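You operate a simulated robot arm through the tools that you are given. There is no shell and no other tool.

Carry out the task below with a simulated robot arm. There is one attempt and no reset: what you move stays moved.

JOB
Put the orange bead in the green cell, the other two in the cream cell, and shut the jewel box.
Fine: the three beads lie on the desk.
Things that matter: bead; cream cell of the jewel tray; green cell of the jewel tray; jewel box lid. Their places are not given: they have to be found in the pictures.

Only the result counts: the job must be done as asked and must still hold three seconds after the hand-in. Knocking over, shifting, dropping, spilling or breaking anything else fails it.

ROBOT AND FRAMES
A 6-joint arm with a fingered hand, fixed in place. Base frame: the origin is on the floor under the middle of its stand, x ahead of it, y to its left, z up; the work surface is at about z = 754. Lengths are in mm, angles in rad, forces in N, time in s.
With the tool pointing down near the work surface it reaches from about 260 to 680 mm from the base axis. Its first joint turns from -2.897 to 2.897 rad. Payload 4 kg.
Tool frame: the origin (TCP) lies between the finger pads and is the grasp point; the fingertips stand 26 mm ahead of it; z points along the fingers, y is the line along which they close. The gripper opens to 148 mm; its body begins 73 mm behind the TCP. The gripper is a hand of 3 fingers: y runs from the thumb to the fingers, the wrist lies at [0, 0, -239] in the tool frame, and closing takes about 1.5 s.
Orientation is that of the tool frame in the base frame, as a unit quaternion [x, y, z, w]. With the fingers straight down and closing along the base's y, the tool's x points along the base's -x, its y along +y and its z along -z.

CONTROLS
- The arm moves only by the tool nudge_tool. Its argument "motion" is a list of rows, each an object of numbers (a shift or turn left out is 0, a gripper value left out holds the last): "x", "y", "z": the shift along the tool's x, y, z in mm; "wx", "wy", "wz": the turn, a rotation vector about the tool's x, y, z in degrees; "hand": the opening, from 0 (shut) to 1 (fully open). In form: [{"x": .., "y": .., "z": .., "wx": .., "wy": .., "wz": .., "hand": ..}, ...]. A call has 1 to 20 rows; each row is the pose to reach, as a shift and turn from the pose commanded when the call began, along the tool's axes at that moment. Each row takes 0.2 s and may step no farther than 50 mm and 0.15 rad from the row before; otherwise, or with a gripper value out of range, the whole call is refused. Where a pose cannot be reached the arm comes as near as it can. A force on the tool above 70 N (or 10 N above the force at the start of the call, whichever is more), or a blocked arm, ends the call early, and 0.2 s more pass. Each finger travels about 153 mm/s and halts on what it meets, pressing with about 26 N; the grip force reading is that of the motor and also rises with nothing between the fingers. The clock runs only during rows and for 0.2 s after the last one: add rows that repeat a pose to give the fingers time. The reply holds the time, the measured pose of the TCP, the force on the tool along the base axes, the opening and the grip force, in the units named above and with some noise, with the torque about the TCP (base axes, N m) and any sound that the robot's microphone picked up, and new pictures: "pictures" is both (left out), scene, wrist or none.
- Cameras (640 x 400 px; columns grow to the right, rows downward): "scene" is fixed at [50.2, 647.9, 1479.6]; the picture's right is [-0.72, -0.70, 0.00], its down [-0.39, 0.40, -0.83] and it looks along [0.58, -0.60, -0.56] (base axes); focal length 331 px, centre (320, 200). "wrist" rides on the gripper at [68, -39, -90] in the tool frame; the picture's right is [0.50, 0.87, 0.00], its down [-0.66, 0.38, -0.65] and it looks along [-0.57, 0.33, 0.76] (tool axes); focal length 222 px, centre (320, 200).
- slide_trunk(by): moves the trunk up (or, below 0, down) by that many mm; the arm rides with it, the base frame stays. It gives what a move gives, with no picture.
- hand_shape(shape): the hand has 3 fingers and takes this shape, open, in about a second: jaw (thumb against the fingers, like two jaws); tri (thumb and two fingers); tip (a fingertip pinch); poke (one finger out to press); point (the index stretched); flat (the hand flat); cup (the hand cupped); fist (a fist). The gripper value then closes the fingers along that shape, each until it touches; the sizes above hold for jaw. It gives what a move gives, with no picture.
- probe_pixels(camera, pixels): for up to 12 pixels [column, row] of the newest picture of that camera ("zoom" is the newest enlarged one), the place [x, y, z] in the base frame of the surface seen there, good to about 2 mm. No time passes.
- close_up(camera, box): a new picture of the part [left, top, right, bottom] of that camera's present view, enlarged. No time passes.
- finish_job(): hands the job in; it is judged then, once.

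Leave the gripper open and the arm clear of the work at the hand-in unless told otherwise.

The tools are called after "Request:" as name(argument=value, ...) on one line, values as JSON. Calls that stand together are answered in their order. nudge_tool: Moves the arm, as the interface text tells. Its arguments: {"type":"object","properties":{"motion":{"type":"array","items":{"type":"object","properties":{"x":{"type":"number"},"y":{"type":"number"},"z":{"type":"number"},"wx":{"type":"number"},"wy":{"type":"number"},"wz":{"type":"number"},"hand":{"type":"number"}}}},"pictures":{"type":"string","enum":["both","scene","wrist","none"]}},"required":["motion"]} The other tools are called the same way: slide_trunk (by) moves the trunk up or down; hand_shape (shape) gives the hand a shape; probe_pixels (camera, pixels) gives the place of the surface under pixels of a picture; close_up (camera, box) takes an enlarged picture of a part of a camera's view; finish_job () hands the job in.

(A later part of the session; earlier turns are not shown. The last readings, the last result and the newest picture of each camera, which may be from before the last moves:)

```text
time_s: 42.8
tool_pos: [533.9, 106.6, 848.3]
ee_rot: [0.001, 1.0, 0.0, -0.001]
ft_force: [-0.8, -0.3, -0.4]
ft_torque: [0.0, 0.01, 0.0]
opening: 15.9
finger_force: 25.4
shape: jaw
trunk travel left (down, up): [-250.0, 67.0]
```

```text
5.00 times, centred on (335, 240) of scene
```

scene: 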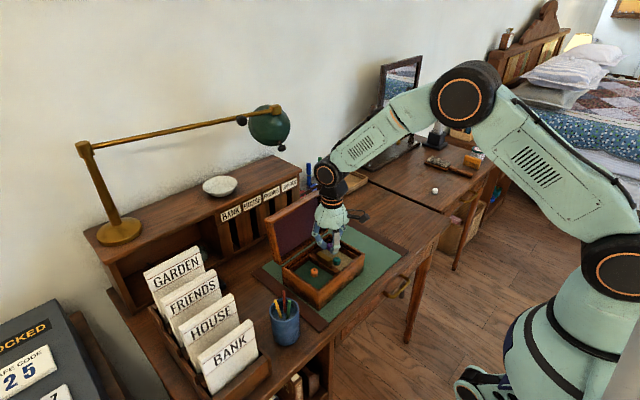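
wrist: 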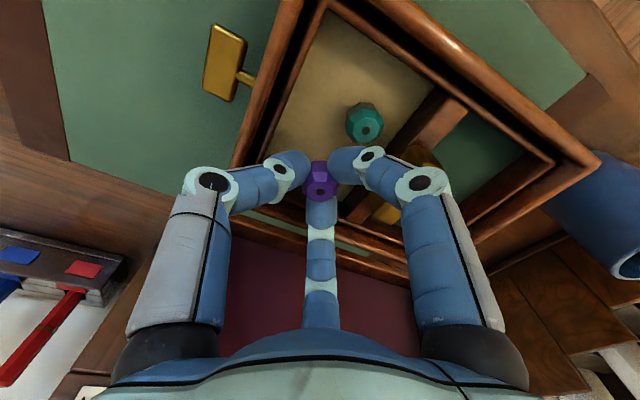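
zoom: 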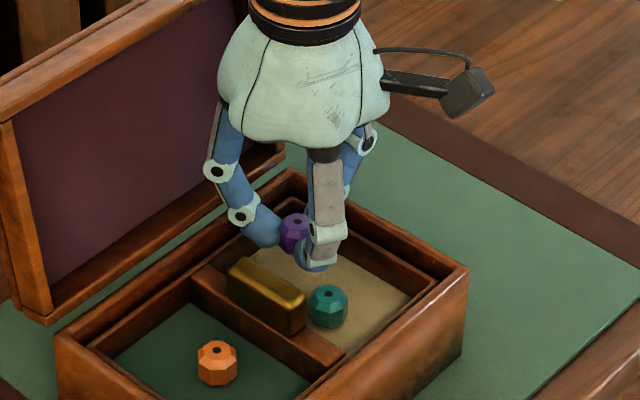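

The fingertips are just above the teal bead's top. I lower 6 mm more and open gently so the purple bead drops about 20 mm onto the cream floor.

Request:
nudge_tool(motion=[{"z": 4}, {"z": 7}, {"z": 7}, {"z": 7}, {"z": 7, "hand": 0.14}, {"z": 7, "hand": 0.18}, {"z": 7, "hand": 0.2}, {"z": 7, "hand": 0.2}, {"z": 7, "hand": 0.2}])

Request:
close_up(camera="wrist", box=[180, 40, 460, 220])

Request:
close_up(camera="scene", box=[290, 200, 380, 280])

```text
time_s: 44.8
tool_pos: [533.9, 106.6, 839.8]
ee_rot: [0.001, 1.0, 0.0, 0.0]
ft_force: [-0.5, -0.2, -0.5]
ft_torque: [0.0, 0.04, 0.03]
opening: 29.2
finger_force: 0.1
shape: jaw
trunk travel left (down, up): [-250.0, 67.0]
```

scene: 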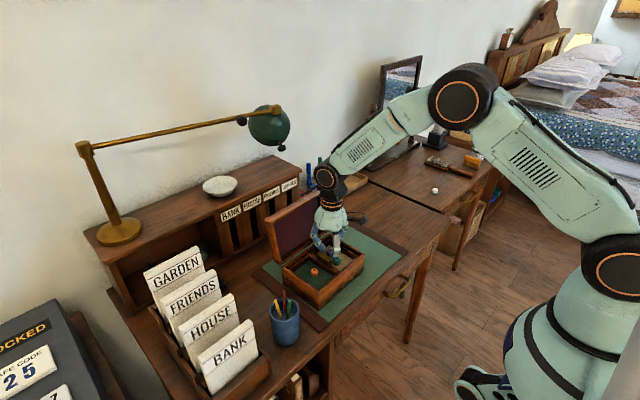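
wrist: 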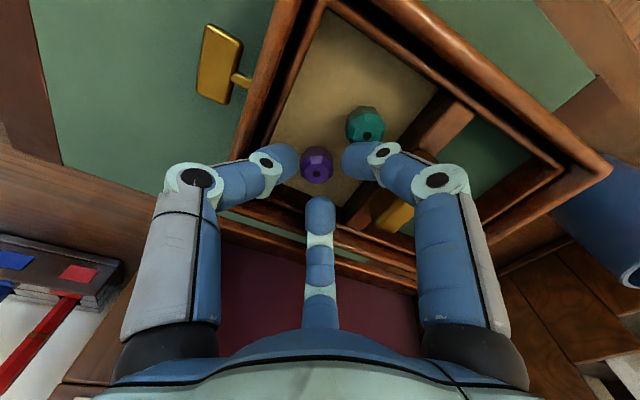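

```text
2.22 times, centred on (320, 130) of wrist
```

zoom: 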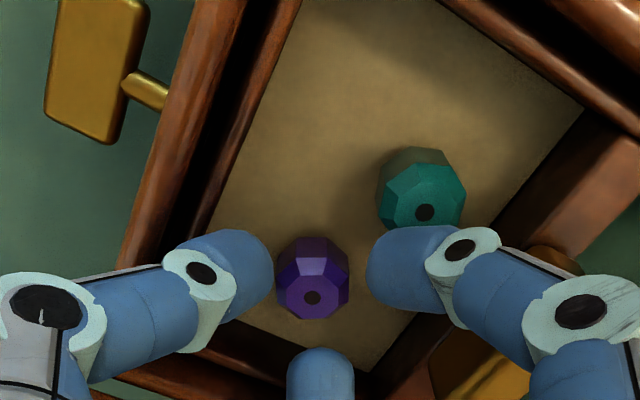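

```text
5.00 times, centred on (335, 240) of scene
```

zoom: 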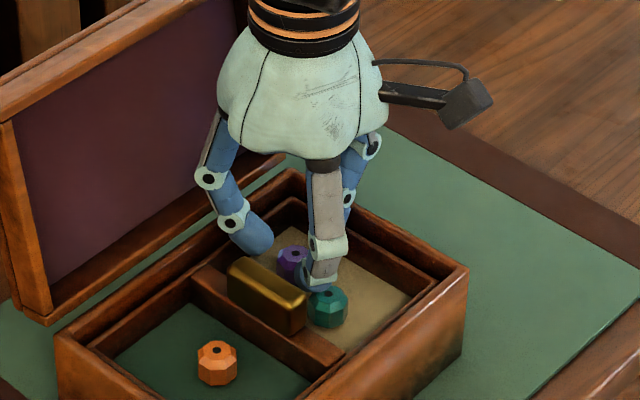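

The purple bead has landed in the cream cell. I lift straight up to z≈930 and check all three beads.

Request:
nudge_tool(motion=[{"z": -8}, {"z": -25}, {"z": -55}, {"z": -95}, {"x": 20, "z": -135}, {"x": 50, "z": -165}, {"x": 50, "z": -165}])

Request:
close_up(camera="scene", box=[250, 180, 390, 290])

```text
time_s: 46.4
tool_pos: [483.9, 107.7, 1005.5]
ee_rot: [0.0, 1.0, 0.0, 0.0]
ft_force: [0.0, -0.6, 0.8]
ft_torque: [0.0, 0.0, 0.0]
opening: 29.5
finger_force: 0.0
shape: jaw
trunk travel left (down, up): [-250.0, 67.0]
```

scene: 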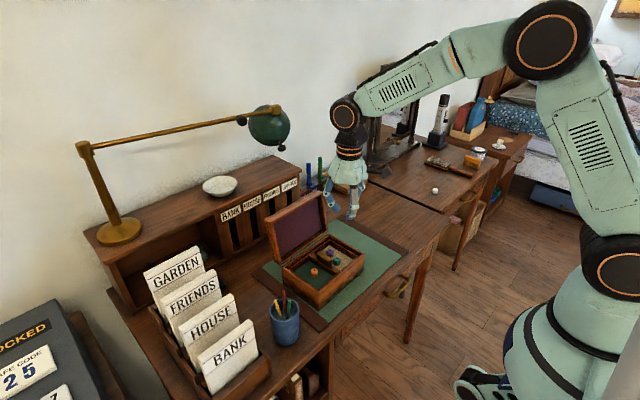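
wrist: 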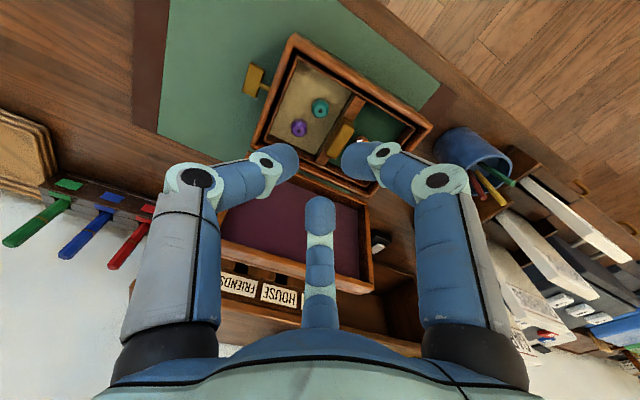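

```text
3.64 times, centred on (320, 235) of scene
```

zoom: 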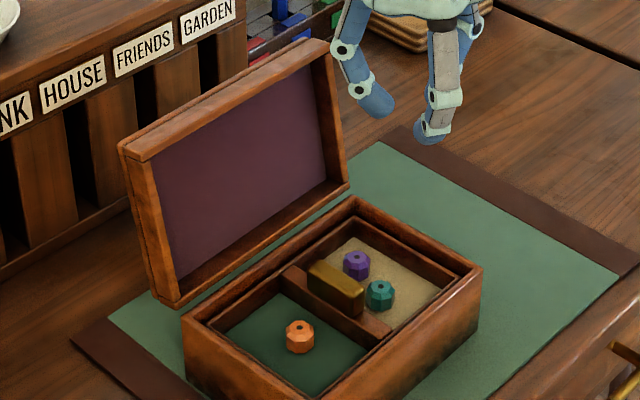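

All three beads are in their cells. Now I measure the lid edges and the lamp head for the closing move.

Request:
probe_pixels(camera="zoom", pixels=[[122, 148], [140, 160], [325, 42], [330, 58], [230, 92], [222, 88], [240, 100], [164, 298], [178, 305], [348, 182], [240, 160], [150, 230]])

Request:
close_up(camera="scene", box=[220, 90, 340, 190])

Request:
probe_pixels(camera="scene", pixels=[[268, 108], [268, 125], [268, 140], [250, 122], [287, 125], [282, 148], [258, 145], [275, 148], [240, 121]])

```text
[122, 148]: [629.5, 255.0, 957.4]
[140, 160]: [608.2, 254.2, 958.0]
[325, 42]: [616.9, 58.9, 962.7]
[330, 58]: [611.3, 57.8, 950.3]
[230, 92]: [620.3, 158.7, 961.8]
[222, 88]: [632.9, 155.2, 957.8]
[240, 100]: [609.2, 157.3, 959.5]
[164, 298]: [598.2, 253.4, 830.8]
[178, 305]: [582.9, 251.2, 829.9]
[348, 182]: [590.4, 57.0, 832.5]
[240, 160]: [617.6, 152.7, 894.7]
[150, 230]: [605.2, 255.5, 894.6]
```

```text
4.00 times, centred on (280, 140) of scene
```

zoom: 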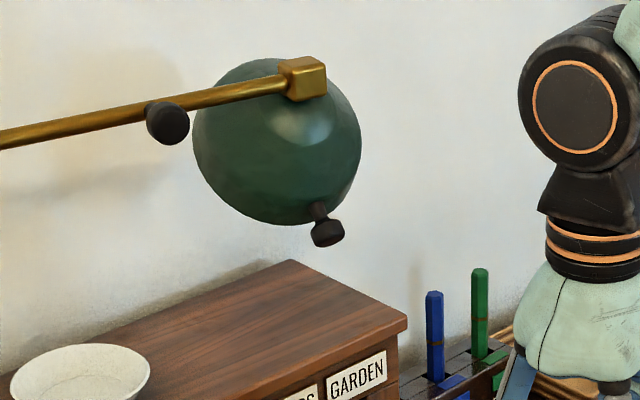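

```text
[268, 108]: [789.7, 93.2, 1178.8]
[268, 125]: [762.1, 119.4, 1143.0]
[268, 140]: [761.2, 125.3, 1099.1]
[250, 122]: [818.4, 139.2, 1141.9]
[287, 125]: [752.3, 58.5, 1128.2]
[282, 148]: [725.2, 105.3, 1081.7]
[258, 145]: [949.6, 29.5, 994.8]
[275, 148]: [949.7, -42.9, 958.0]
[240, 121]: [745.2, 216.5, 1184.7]
```

The lid's top edge runs at x≈608 (front) to 632 (back), z≈958, leaning back about 10°, and the lamp (x>725) stays clear. I turn the hand 90° so the thumb will be in front of the lid and two fingers behind it, rising slightly first.

Request:
nudge_tool(motion=[{"z": -10, "wz": 7.5, "hand": 0.4}, {"z": -20, "wz": 15, "hand": 0.6}, {"z": -30, "wz": 22.5}, {"z": -30, "wz": 30}, {"z": -30, "wz": 37.5}, {"z": -30, "wz": 45}, {"z": -30, "wz": 52.5}, {"z": -30, "wz": 60}, {"z": -30, "wz": 67.5}, {"z": -30, "wz": 75}, {"z": -30, "wz": 82.5}, {"z": -30, "wz": 90}, {"z": -30, "wz": 90}])

```text
time_s: 49.2
tool_pos: [483.4, 107.5, 1035.7]
ee_rot: [0.708, 0.706, 0.0, 0.0]
ft_force: [0.4, 0.2, 0.1]
ft_torque: [0.0, -0.01, 0.01]
opening: 88.0
finger_force: 0.2
shape: jaw
trunk travel left (down, up): [-250.0, 67.0]
```

scene: 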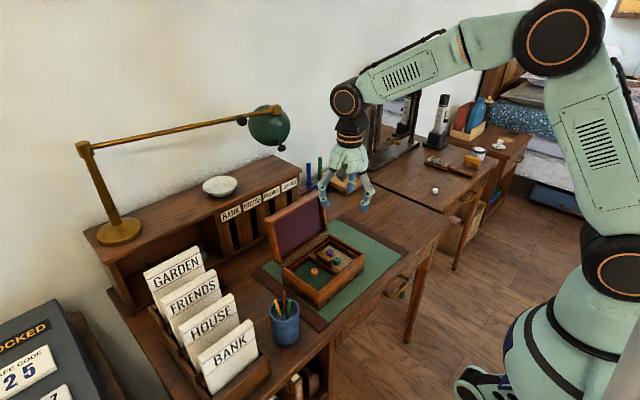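
wrist: 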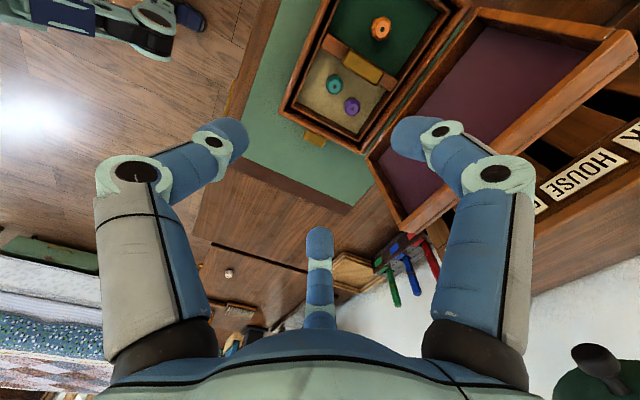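

The turn worked (tool y now along +x). I move above the lid's top edge: to about (633,165,1020), staying clear of the lamp.

Request:
nudge_tool(motion=[{"x": 14, "y": 37, "z": 4}, {"x": 28, "y": 75, "z": 8}, {"x": 43, "y": 112, "z": 12}, {"x": 57.5, "y": 150, "z": 16}, {"x": 57.5, "y": 150, "z": 16}])

Request:
close_up(camera="scene", box=[240, 110, 360, 230])

Request:
close_up(camera="wrist", box=[160, 60, 480, 260])

```text
time_s: 50.4
tool_pos: [634.3, 166.4, 1019.9]
ee_rot: [0.707, 0.707, 0.0, -0.001]
ft_force: [-0.5, 0.7, 0.5]
ft_torque: [-0.02, -0.01, -0.01]
opening: 88.4
finger_force: 0.0
shape: jaw
trunk travel left (down, up): [-250.0, 67.0]
```

scene: 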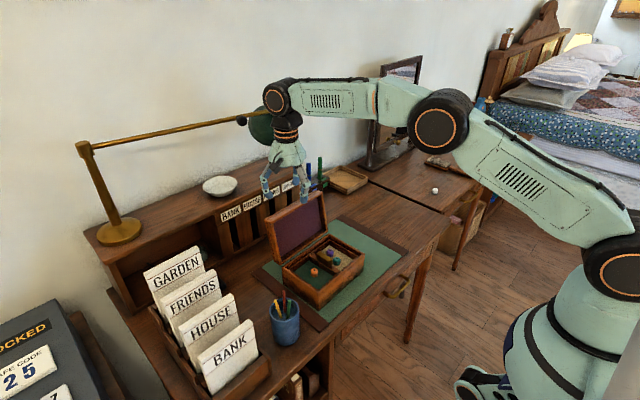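
wrist: 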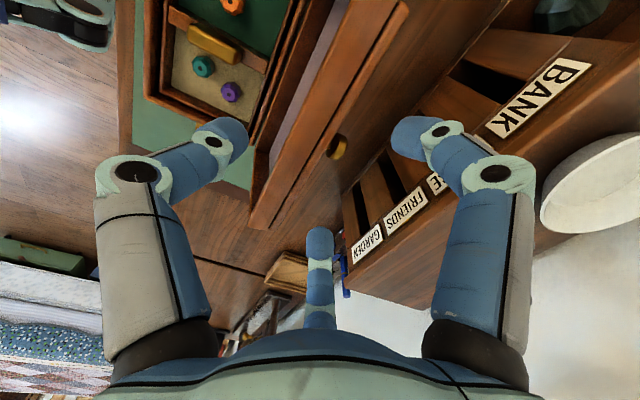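

```text
3.33 times, centred on (300, 170) of scene
```

zoom: 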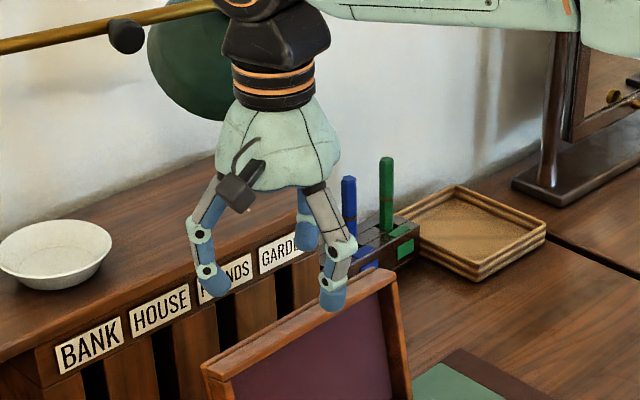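

```text
2.00 times, centred on (320, 160) of wrist
```

zoom: 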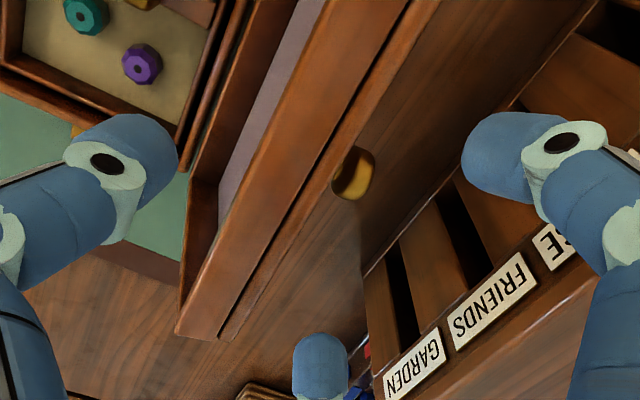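

A gold knob shows on the lid's outer face at about (336,146) in the wrist picture. I probe it and the lid's top edge lines.

Request:
probe_pixels(camera="zoom", pixels=[[353, 165], [345, 190], [365, 190], [300, 120], [280, 150], [330, 170], [315, 185], [260, 170], [345, 110], [250, 100], [220, 300], [400, 30]])

```text
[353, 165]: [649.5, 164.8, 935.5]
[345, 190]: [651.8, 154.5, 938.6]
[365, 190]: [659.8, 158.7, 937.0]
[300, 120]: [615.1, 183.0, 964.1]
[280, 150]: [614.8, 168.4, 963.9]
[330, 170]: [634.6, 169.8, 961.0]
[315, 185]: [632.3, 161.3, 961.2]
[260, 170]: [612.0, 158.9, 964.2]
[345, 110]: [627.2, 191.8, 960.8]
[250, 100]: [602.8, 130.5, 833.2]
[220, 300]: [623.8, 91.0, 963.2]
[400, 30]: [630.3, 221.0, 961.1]
```

The knob sits at about (655,159,936), which fits between the two rear fingers. I probe the fingertips now to be sure the lid edge will pass between thumb and fingers.

Request:
probe_pixels(camera="zoom", pixels=[[130, 125], [170, 150], [155, 190], [130, 170], [470, 150], [490, 120], [490, 180], [320, 345], [320, 370], [300, 370], [345, 370], [320, 390]])

```text
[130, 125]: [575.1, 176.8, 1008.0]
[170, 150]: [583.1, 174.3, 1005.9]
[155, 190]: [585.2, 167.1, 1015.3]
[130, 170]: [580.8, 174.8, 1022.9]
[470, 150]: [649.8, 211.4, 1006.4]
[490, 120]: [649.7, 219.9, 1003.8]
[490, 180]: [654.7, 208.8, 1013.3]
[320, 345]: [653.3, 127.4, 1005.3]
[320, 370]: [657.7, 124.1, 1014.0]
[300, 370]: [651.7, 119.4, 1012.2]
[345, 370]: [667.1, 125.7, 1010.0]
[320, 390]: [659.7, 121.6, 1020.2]
```

The gap from x≈585 to 650 fits the lid edge (605–637). I lower the hand over it to TCP z≈960 in small steps.

Request:
nudge_tool(motion=[{"x": -6, "y": 1, "z": 15}, {"x": -6, "y": 1, "z": 30}, {"x": -6, "y": 1, "z": 45}, {"x": -6, "y": 1, "z": 58}, {"x": -6, "y": 1, "z": 58}])

Request:
close_up(camera="scene", box=[240, 130, 360, 230])

Request:
close_up(camera="wrist", box=[160, 60, 480, 260])

```text
time_s: 51.6
tool_pos: [633.5, 156.7, 961.2]
ee_rot: [0.708, 0.706, 0.0, 0.0]
ft_force: [-0.5, 0.3, -0.2]
ft_torque: [0.01, 0.02, 0.01]
opening: 88.3
finger_force: 0.0
shape: jaw
trunk travel left (down, up): [-250.0, 67.0]
```

scene: 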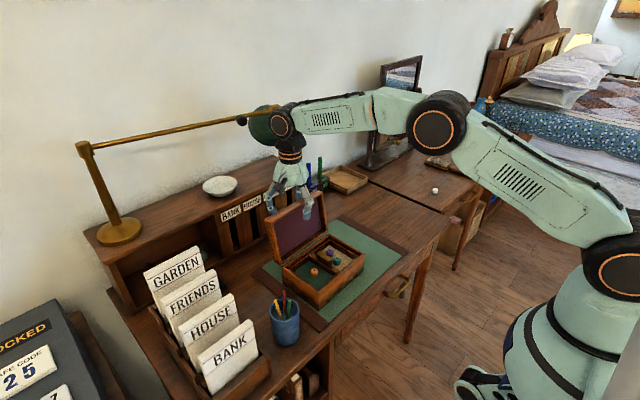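
wrist: 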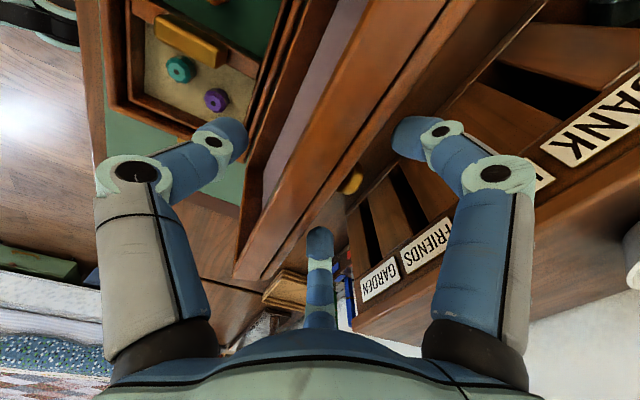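

```text
4.00 times, centred on (300, 180) of scene
```

zoom: 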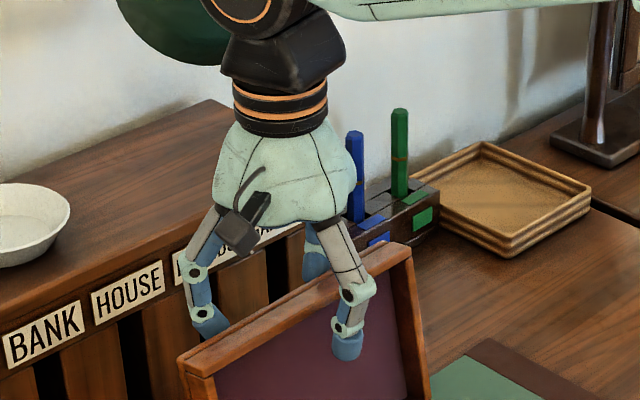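

```text
2.00 times, centred on (320, 160) of wrist
```

zoom: 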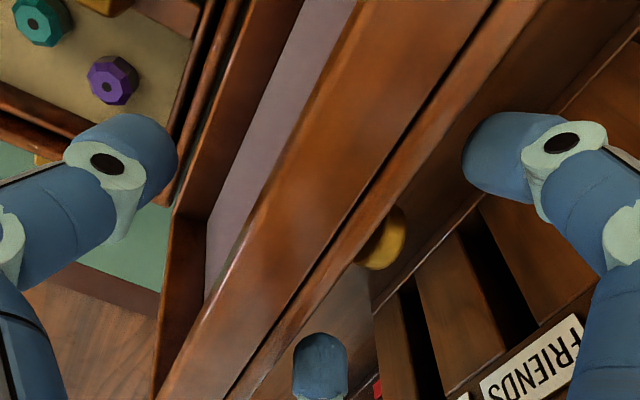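

The lid edge lies between thumb (inside) and two fingers (behind), straddling the knob. I lower 10 mm more and narrow the hand to about 66 mm, still loose around the lid.

Request:
nudge_tool(motion=[{"z": 6, "y": 1}, {"z": 12, "y": 1}, {"z": 12, "y": 1}, {"z": 12, "y": 1, "hand": 0.52}, {"z": 12, "y": 1, "hand": 0.46}, {"z": 12, "y": 1, "hand": 0.46}, {"z": 12, "y": 1, "hand": 0.46}])

Request:
close_up(camera="scene", box=[240, 130, 360, 230])

Request:
close_up(camera="wrist", box=[160, 60, 480, 260])

```text
time_s: 53.2
tool_pos: [635.3, 158.4, 949.0]
ee_rot: [0.707, 0.707, 0.001, 0.0]
ft_force: [-0.6, -0.3, -0.4]
ft_torque: [0.0, -0.03, 0.0]
opening: 68.5
finger_force: 0.2
shape: jaw
trunk travel left (down, up): [-250.0, 67.0]
```

scene: 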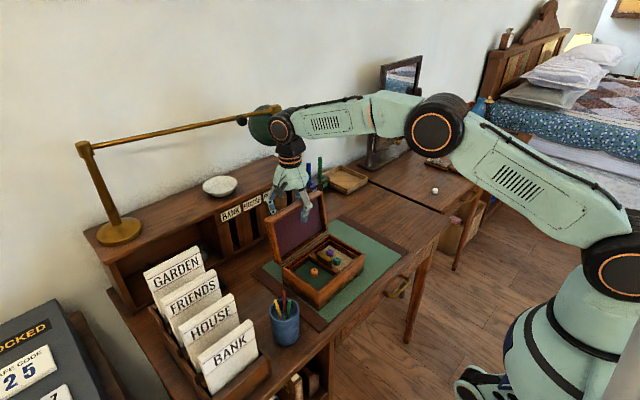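
wrist: 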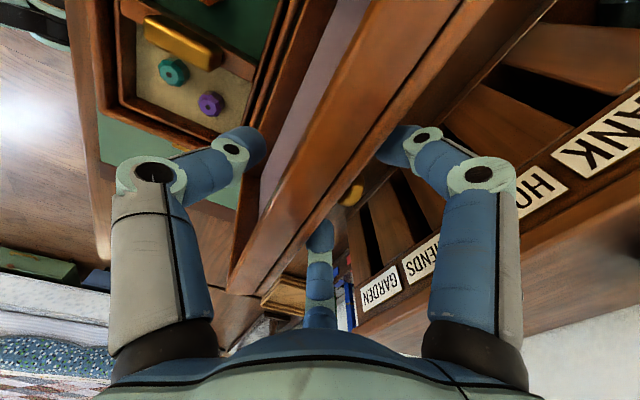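

```text
4.00 times, centred on (300, 180) of scene
```

zoom: 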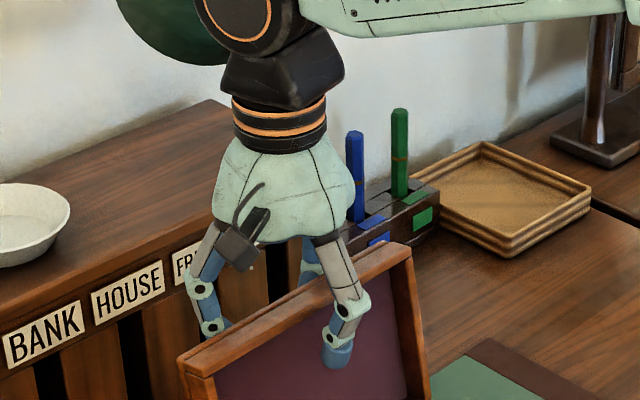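

```text
2.00 times, centred on (320, 160) of wrist
```

zoom: 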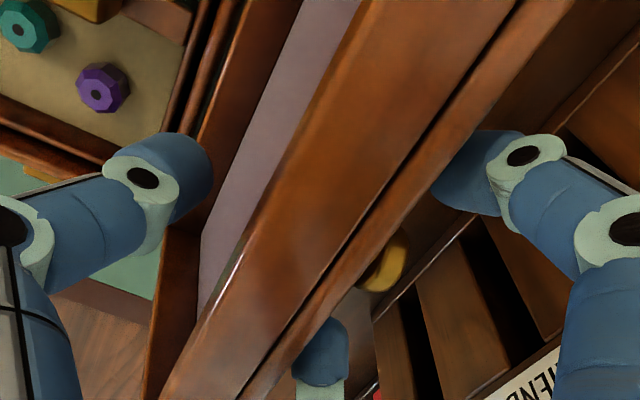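

The hand loosely cages the lid edge. I now draw it towards −x in small steps (20 mm) to start tipping the lid forward, watching the force.

Request:
nudge_tool(motion=[{"y": -5}, {"y": -10}, {"y": -15}, {"y": -20}, {"y": -20}])

Request:
close_up(camera="scene", box=[240, 130, 380, 270])

```text
time_s: 54.4
tool_pos: [613.3, 158.4, 950.1]
ee_rot: [0.707, 0.707, -0.001, -0.001]
ft_force: [0.9, 0.2, 0.0]
ft_torque: [-0.01, -0.02, 0.02]
opening: 68.8
finger_force: 0.0
shape: jaw
trunk travel left (down, up): [-250.0, 67.0]
```

scene: 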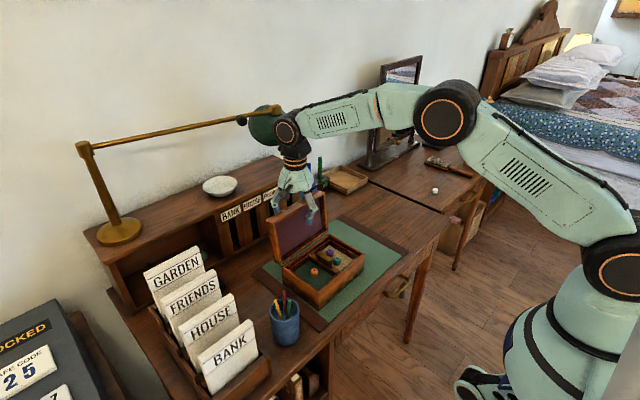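
wrist: 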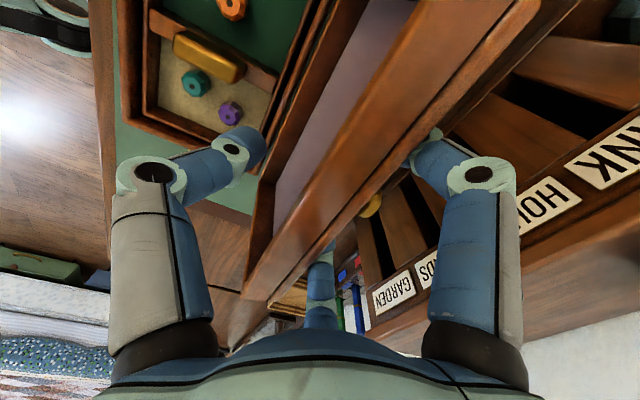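

```text
2.86 times, centred on (310, 200) of scene
```

zoom: 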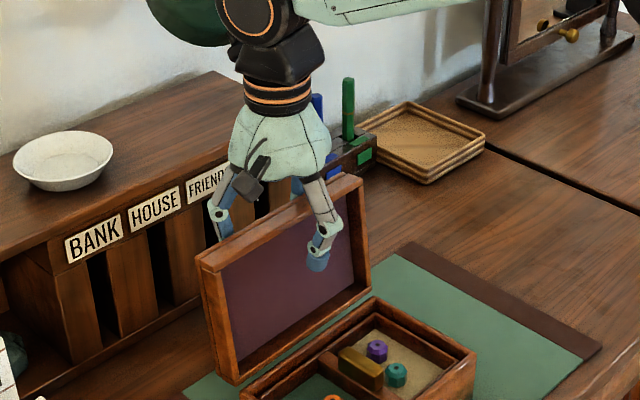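

I check whether the lid moved: probing its top edge.

Request:
probe_pixels(camera="zoom", pixels=[[202, 255], [208, 262], [355, 180], [362, 192], [270, 215], [278, 222], [232, 378], [280, 290]])

Request:
close_up(camera="wrist", box=[160, 60, 480, 260])

```text
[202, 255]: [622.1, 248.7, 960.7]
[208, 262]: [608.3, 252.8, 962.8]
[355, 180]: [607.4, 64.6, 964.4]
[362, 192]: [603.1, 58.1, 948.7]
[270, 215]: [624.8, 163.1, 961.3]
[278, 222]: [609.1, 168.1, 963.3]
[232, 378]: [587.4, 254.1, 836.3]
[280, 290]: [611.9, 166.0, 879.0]
```

```text
2.00 times, centred on (320, 160) of wrist
```

zoom: 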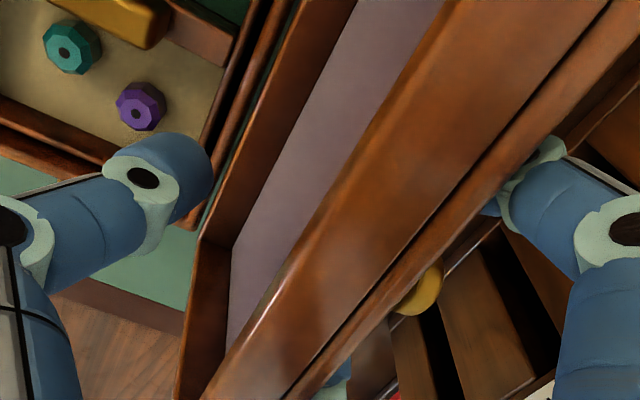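

The lid follows easily (under 1 N). I keep drawing it forward along its arc, starting to pitch the hand with it: to about 80°.

Request:
nudge_tool(motion=[{"y": -7, "wx": -2}, {"y": -14, "wx": -4}, {"y": -21, "wx": -6}, {"y": -28, "z": 1, "wx": -8}, {"y": -35, "z": 1.5, "wx": -10}, {"y": -35, "z": 1.5, "wx": -10}])

Request:
close_up(camera="scene", box=[240, 130, 380, 270])

```text
time_s: 55.8
tool_pos: [580.2, 156.9, 949.1]
ee_rot: [0.705, 0.704, 0.061, 0.062]
ft_force: [1.2, 0.0, 0.7]
ft_torque: [-0.01, 0.0, -0.01]
opening: 68.7
finger_force: 0.0
shape: jaw
trunk travel left (down, up): [-250.0, 67.0]
```

scene: 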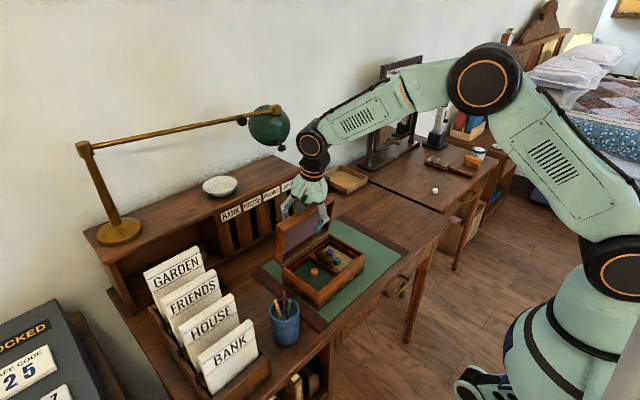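
wrist: 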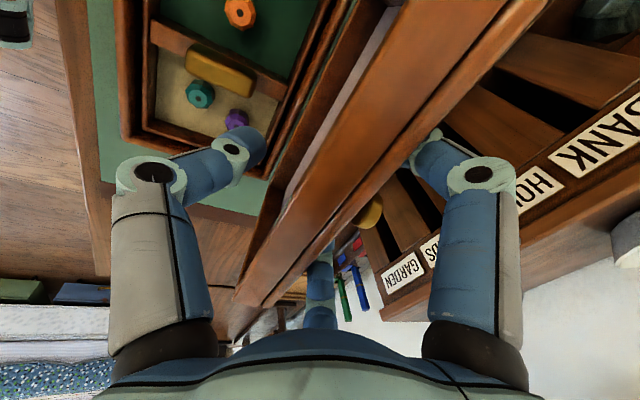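

```text
2.86 times, centred on (310, 200) of scene
```

zoom: 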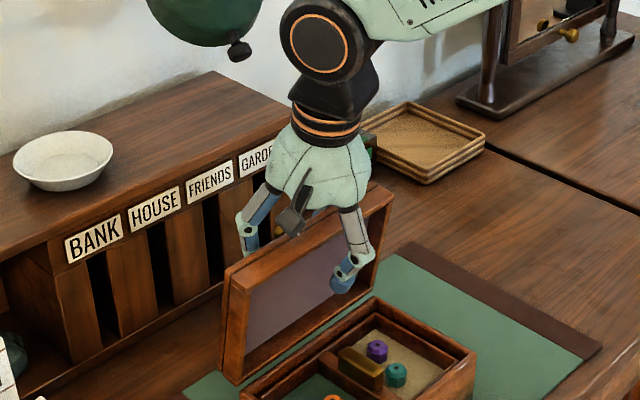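

The lid is near 83° and follows with about 1 N. I continue along the arc to about 65°, where its weight should pass over onto the thumb.

Request:
nudge_tool(motion=[{"y": -9, "z": -0.2, "wx": -3}, {"y": -17.6, "z": -0.4, "wx": -7}, {"y": -26.2, "z": -0.1, "wx": -11}, {"y": -34.7, "z": 1.1, "wx": -15}, {"y": -34.7, "z": 1.1, "wx": -15}])

Request:
close_up(camera="scene", box=[240, 130, 380, 270])

```text
time_s: 57.0
tool_pos: [546.3, 158.6, 940.5]
ee_rot: [0.69, 0.69, 0.154, 0.154]
ft_force: [0.8, 0.0, -0.6]
ft_torque: [-0.01, -0.01, 0.0]
opening: 68.6
finger_force: 0.1
shape: jaw
trunk travel left (down, up): [-250.0, 67.0]
```

scene: 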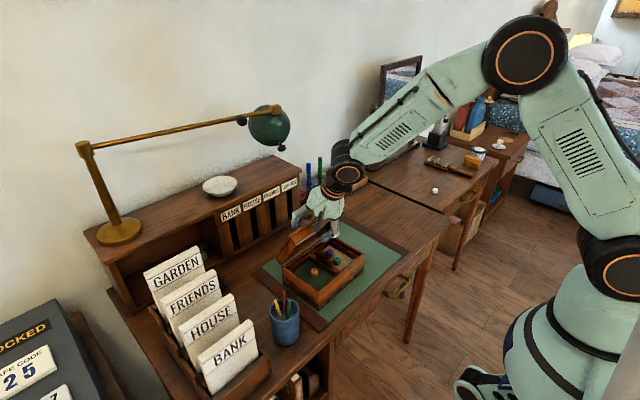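
wrist: 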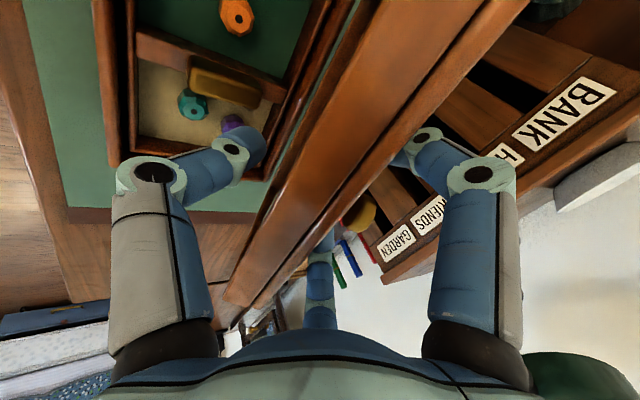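

```text
2.86 times, centred on (310, 200) of scene
```

zoom: 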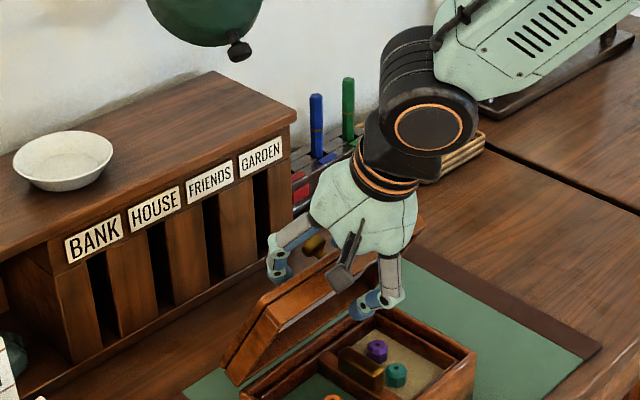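

Still following; lid near 65°. I continue along the arc to about 45°.

Request:
nudge_tool(motion=[{"y": -10, "z": -2.1, "wx": -5}, {"y": -20.9, "z": -1.9, "wx": -10}, {"y": -31.3, "z": -0.7, "wx": -15}, {"y": -41.9, "z": 1.4, "wx": -20}, {"y": -41.9, "z": 1.4, "wx": -20}])

Request:
close_up(camera="scene", box=[240, 160, 380, 300])

```text
time_s: 58.2
tool_pos: [509.1, 158.9, 923.1]
ee_rot: [0.654, 0.652, 0.272, 0.271]
ft_force: [-0.6, -0.5, -0.7]
ft_torque: [0.03, 0.0, 0.03]
opening: 68.8
finger_force: 0.1
shape: jaw
trunk travel left (down, up): [-250.0, 67.0]
```

scene: 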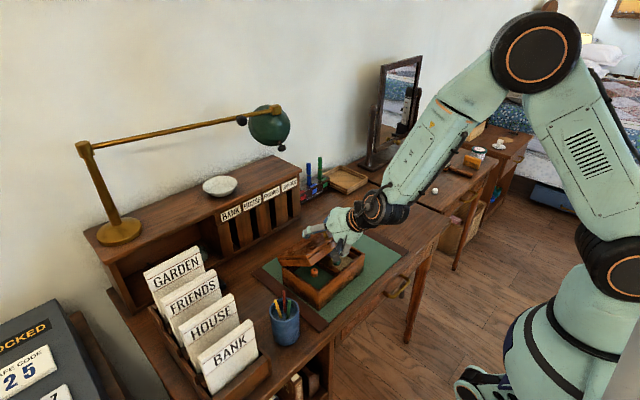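
wrist: 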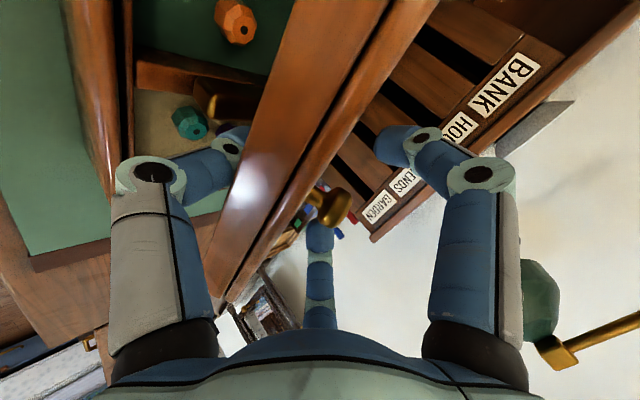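

```text
2.86 times, centred on (310, 230) of scene
```

zoom: 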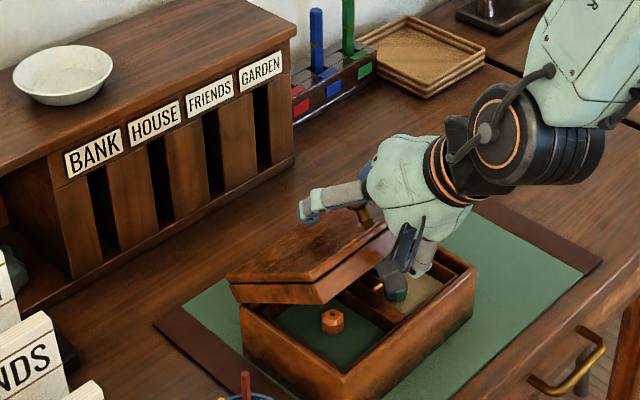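

The lid has come over onto the thumb. I look closely to see lid angle and thumb clearance.

Request:
close_up(camera="wrist", box=[120, 40, 400, 240])

Request:
probe_pixels(camera="wrist", pixels=[[235, 130], [228, 146], [245, 132], [260, 190], [240, 250], [300, 130], [215, 300], [250, 300], [330, 205], [190, 122], [150, 172], [360, 60]])

Request:
close_up(camera="scene", box=[280, 190, 380, 290])

```text
2.00 times, centred on (260, 140) of wrist
```

zoom: 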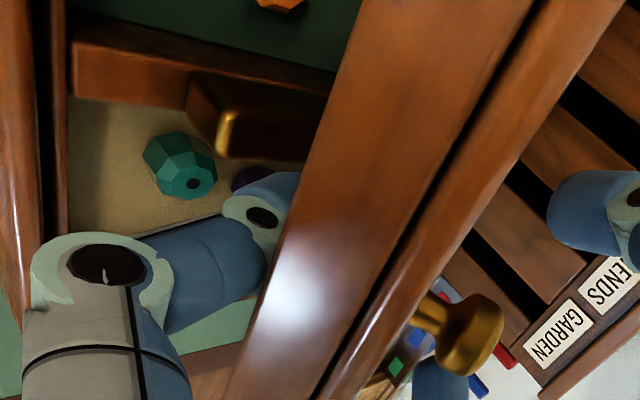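

```text
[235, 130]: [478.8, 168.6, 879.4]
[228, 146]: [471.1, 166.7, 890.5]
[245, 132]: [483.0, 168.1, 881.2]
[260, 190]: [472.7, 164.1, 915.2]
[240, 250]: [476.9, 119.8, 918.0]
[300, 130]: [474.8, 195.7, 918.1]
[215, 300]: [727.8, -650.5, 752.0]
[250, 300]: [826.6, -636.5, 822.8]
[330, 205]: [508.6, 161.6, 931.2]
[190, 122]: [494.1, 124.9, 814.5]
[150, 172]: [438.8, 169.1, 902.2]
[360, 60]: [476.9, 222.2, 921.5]
```

```text
4.00 times, centred on (330, 240) of scene
```

zoom: 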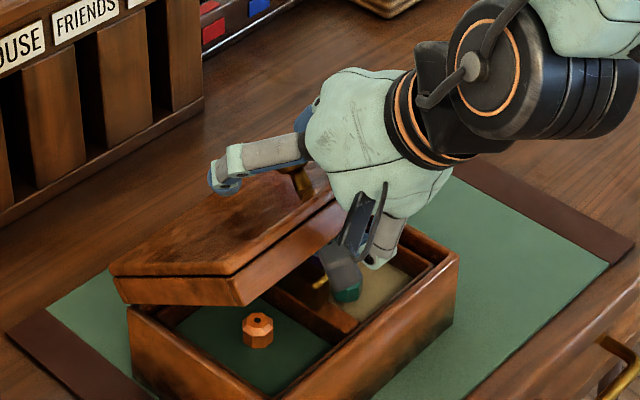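

The lid (about 34° open) now rests on the thumb, which is clear of the beads and handle. I lower it further: hand to about (481, 907) with pitch 60°, pulling the thumb back towards the front edge at the same time.

Request:
nudge_tool(motion=[{"y": -6, "z": -1.7, "wx": -3}, {"y": -12.4, "z": -3.4, "wx": -6}, {"y": -18.7, "z": -5.1, "wx": -9}, {"y": -25, "z": -6.8, "wx": -12}, {"y": -31.1, "z": -8.5, "wx": -15}, {"y": -31.1, "z": -8.5, "wx": -15}])

Request:
close_up(camera="scene", box=[280, 190, 380, 290])

Request:
close_up(camera="wrist", box=[120, 40, 400, 240])

```text
time_s: 59.6
tool_pos: [480.6, 159.1, 907.9]
ee_rot: [0.612, 0.612, 0.353, 0.354]
ft_force: [1.2, 0.5, -0.6]
ft_torque: [0.0, -0.04, 0.0]
opening: 69.0
finger_force: 0.1
shape: jaw
trunk travel left (down, up): [-250.0, 67.0]
```

scene: 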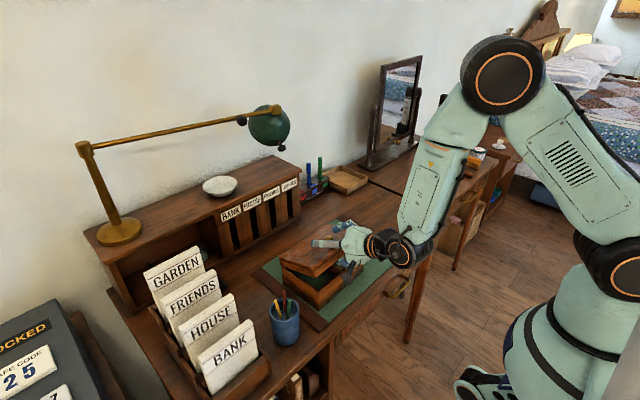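
wrist: 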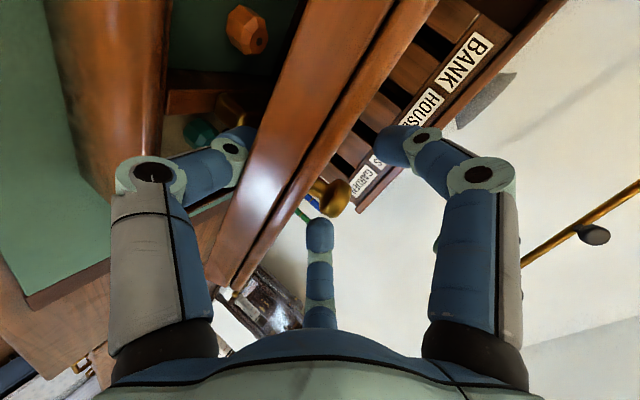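

```text
4.00 times, centred on (330, 240) of scene
```

zoom: 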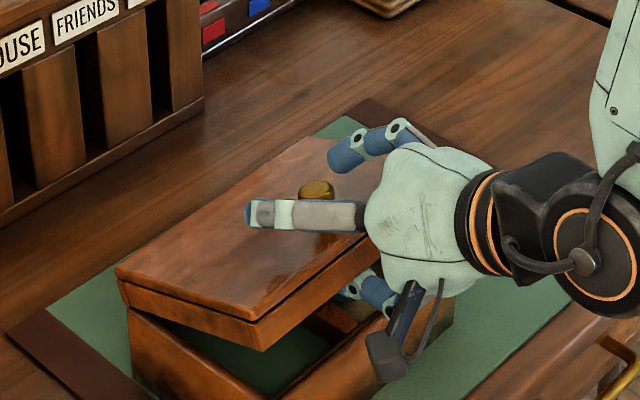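

```text
2.00 times, centred on (260, 140) of wrist
```

zoom: 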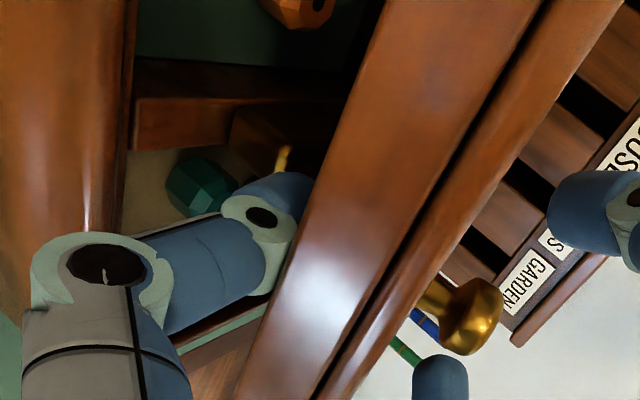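

The lid rests on the thumb at about 20° open; the box hasn't moved. I lower the hand straight down about 20 mm more in small steps.

Request:
nudge_tool(motion=[{"y": -4.3, "z": 2.5}, {"y": -8.7, "z": 5}, {"y": -13, "z": 7.5}, {"y": -17.3, "z": 10}, {"y": -17.3, "z": 10}])

Request:
close_up(camera="scene", box=[280, 190, 380, 290])

Request:
close_up(camera="wrist", box=[120, 40, 400, 240])

```text
time_s: 60.8
tool_pos: [482.3, 160.7, 889.1]
ee_rot: [0.613, 0.614, 0.349, 0.356]
ft_force: [-0.9, 0.0, -2.4]
ft_torque: [-0.04, -0.01, 0.0]
opening: 68.9
finger_force: 0.1
shape: jaw
out of reach, approached as far as the arm can: row 4, 5
trunk travel left (down, up): [-250.0, 67.0]
```

scene: 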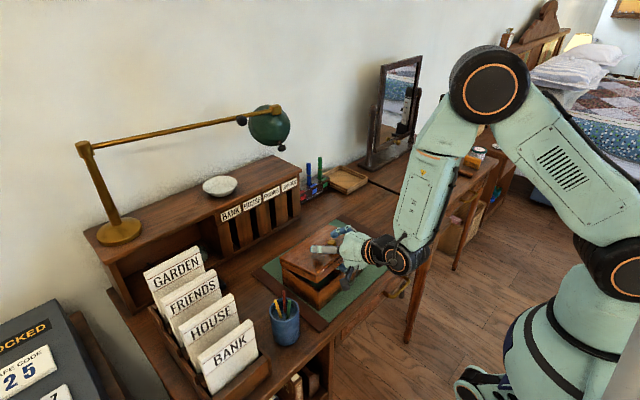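
wrist: 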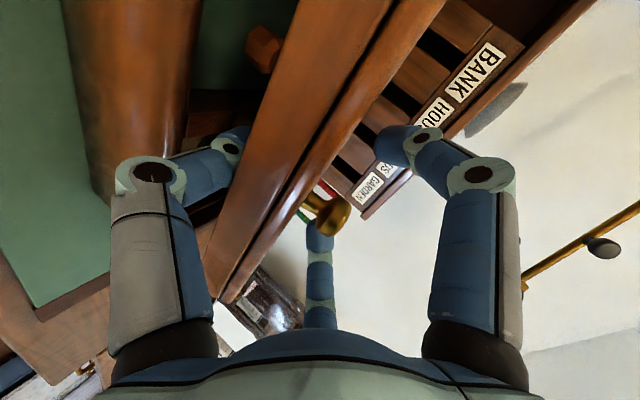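

```text
4.00 times, centred on (330, 240) of scene
```

zoom: 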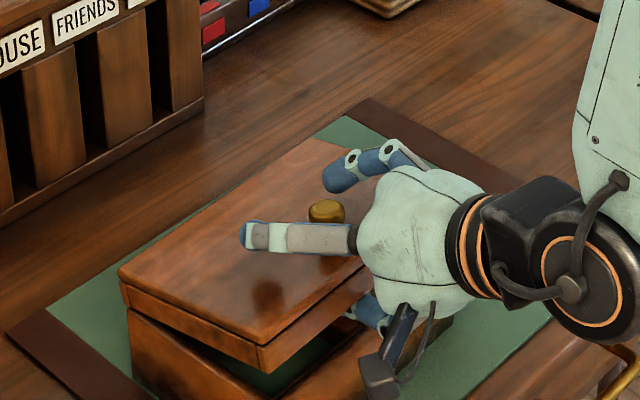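

```text
2.00 times, centred on (260, 140) of wrist
```

zoom: 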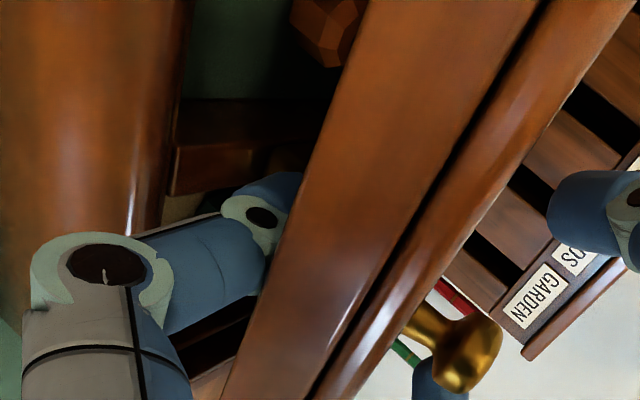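

The arm's limit was reached at z≈889 with the lid about 13° open on the thumb. I now draw the thumb out towards −x while easing the pitch back to 50°, keeping it above the box rim.

Request:
nudge_tool(motion=[{"y": -1.9, "z": -2.4, "wx": 2}, {"y": -4.4, "z": -5.6, "wx": 4}, {"y": -6.8, "z": -8.8, "wx": 6}, {"y": -9.2, "z": -12, "wx": 8}, {"y": -11.7, "z": -15.2, "wx": 10}, {"y": -11.7, "z": -15.2, "wx": 10}])

Request:
close_up(camera="scene", box=[280, 190, 380, 290])

Request:
close_up(camera="wrist", box=[120, 40, 400, 240])

```text
time_s: 62.2
tool_pos: [463.9, 160.3, 885.7]
ee_rot: [0.641, 0.64, 0.299, 0.3]
ft_force: [0.0, 0.4, -0.6]
ft_torque: [-0.04, -0.04, 0.0]
opening: 69.0
finger_force: 0.1
shape: jaw
trunk travel left (down, up): [-250.0, 67.0]
```

scene: 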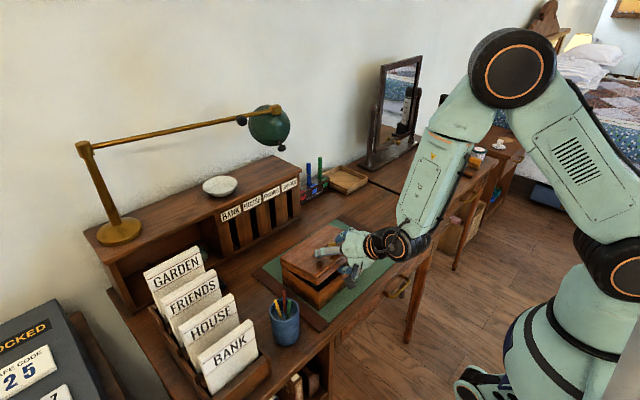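
wrist: 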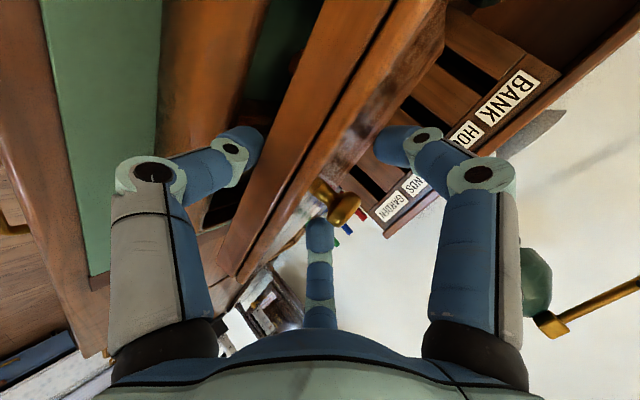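

```text
4.00 times, centred on (330, 240) of scene
```

zoom: 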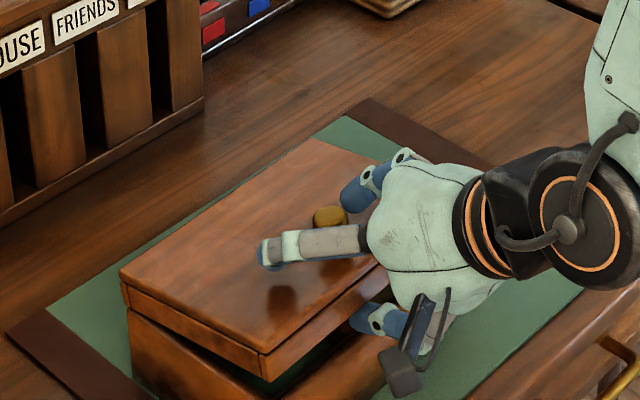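

```text
2.00 times, centred on (260, 140) of wrist
```

zoom: 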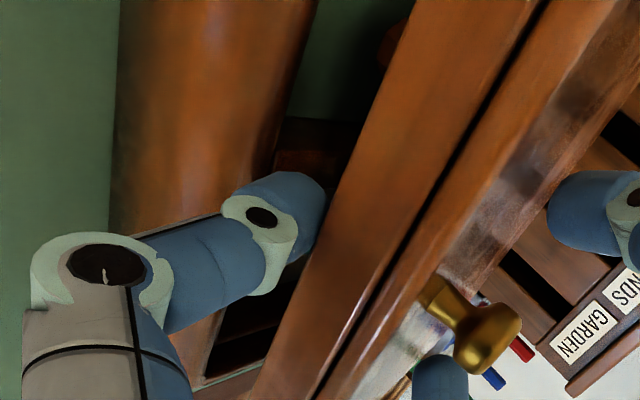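

The thumb tip is now barely under the lid's front edge (lid about 10° open). I draw it out further in −x in small steps so that the lid drops the last bit.

Request:
nudge_tool(motion=[{"y": -3.9, "z": -4.6}, {"y": -7.7, "z": -9.2}, {"y": -11.6, "z": -13.8}, {"y": -15.4, "z": -18.4}, {"y": -19.3, "z": -23}, {"y": -19.3, "z": -23}])

Request:
close_up(camera="scene", box=[280, 190, 380, 290])

Request:
close_up(camera="wrist", box=[120, 40, 400, 240])

```text
time_s: 63.6
tool_pos: [433.3, 160.1, 885.2]
ee_rot: [0.641, 0.64, 0.298, 0.299]
ft_force: [1.1, -0.8, -0.3]
ft_torque: [-0.02, -0.02, 0.01]
opening: 68.5
finger_force: 0.1
shape: jaw
trunk travel left (down, up): [-250.0, 67.0]
```

scene: 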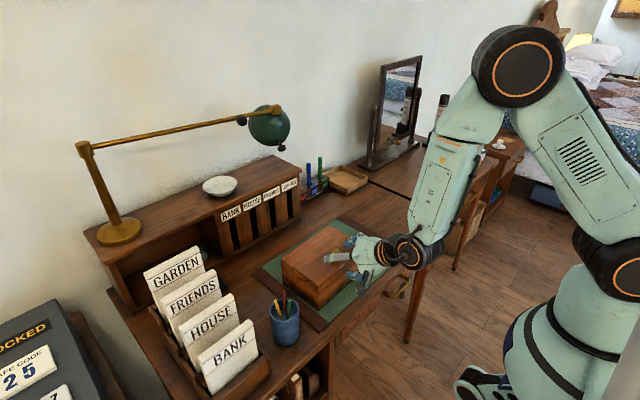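
wrist: 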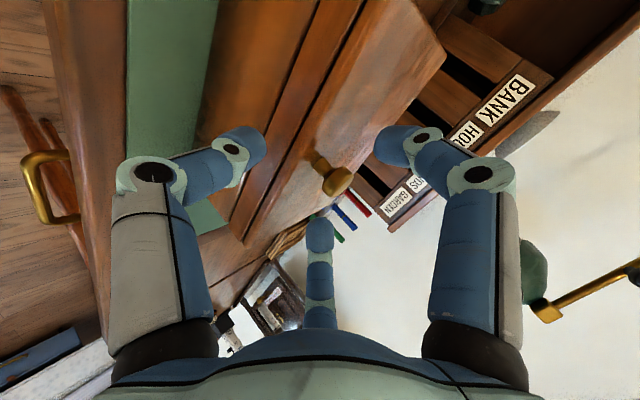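

```text
4.00 times, centred on (330, 240) of scene
```

zoom: 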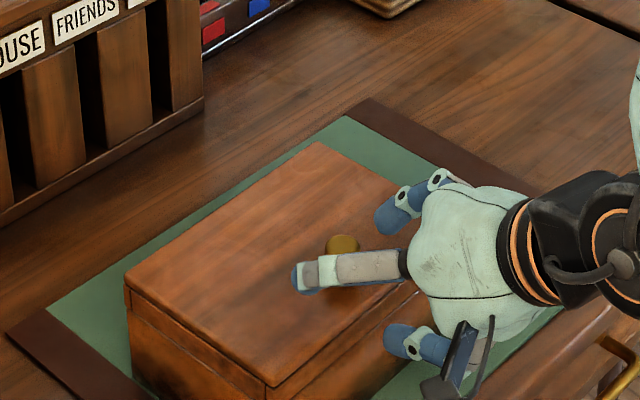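

```text
2.00 times, centred on (260, 140) of wrist
```

zoom: 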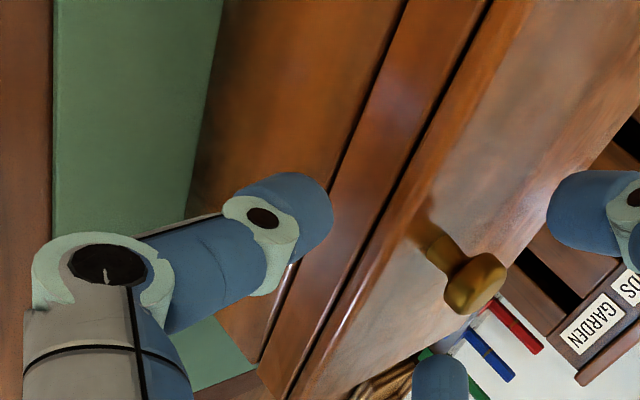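

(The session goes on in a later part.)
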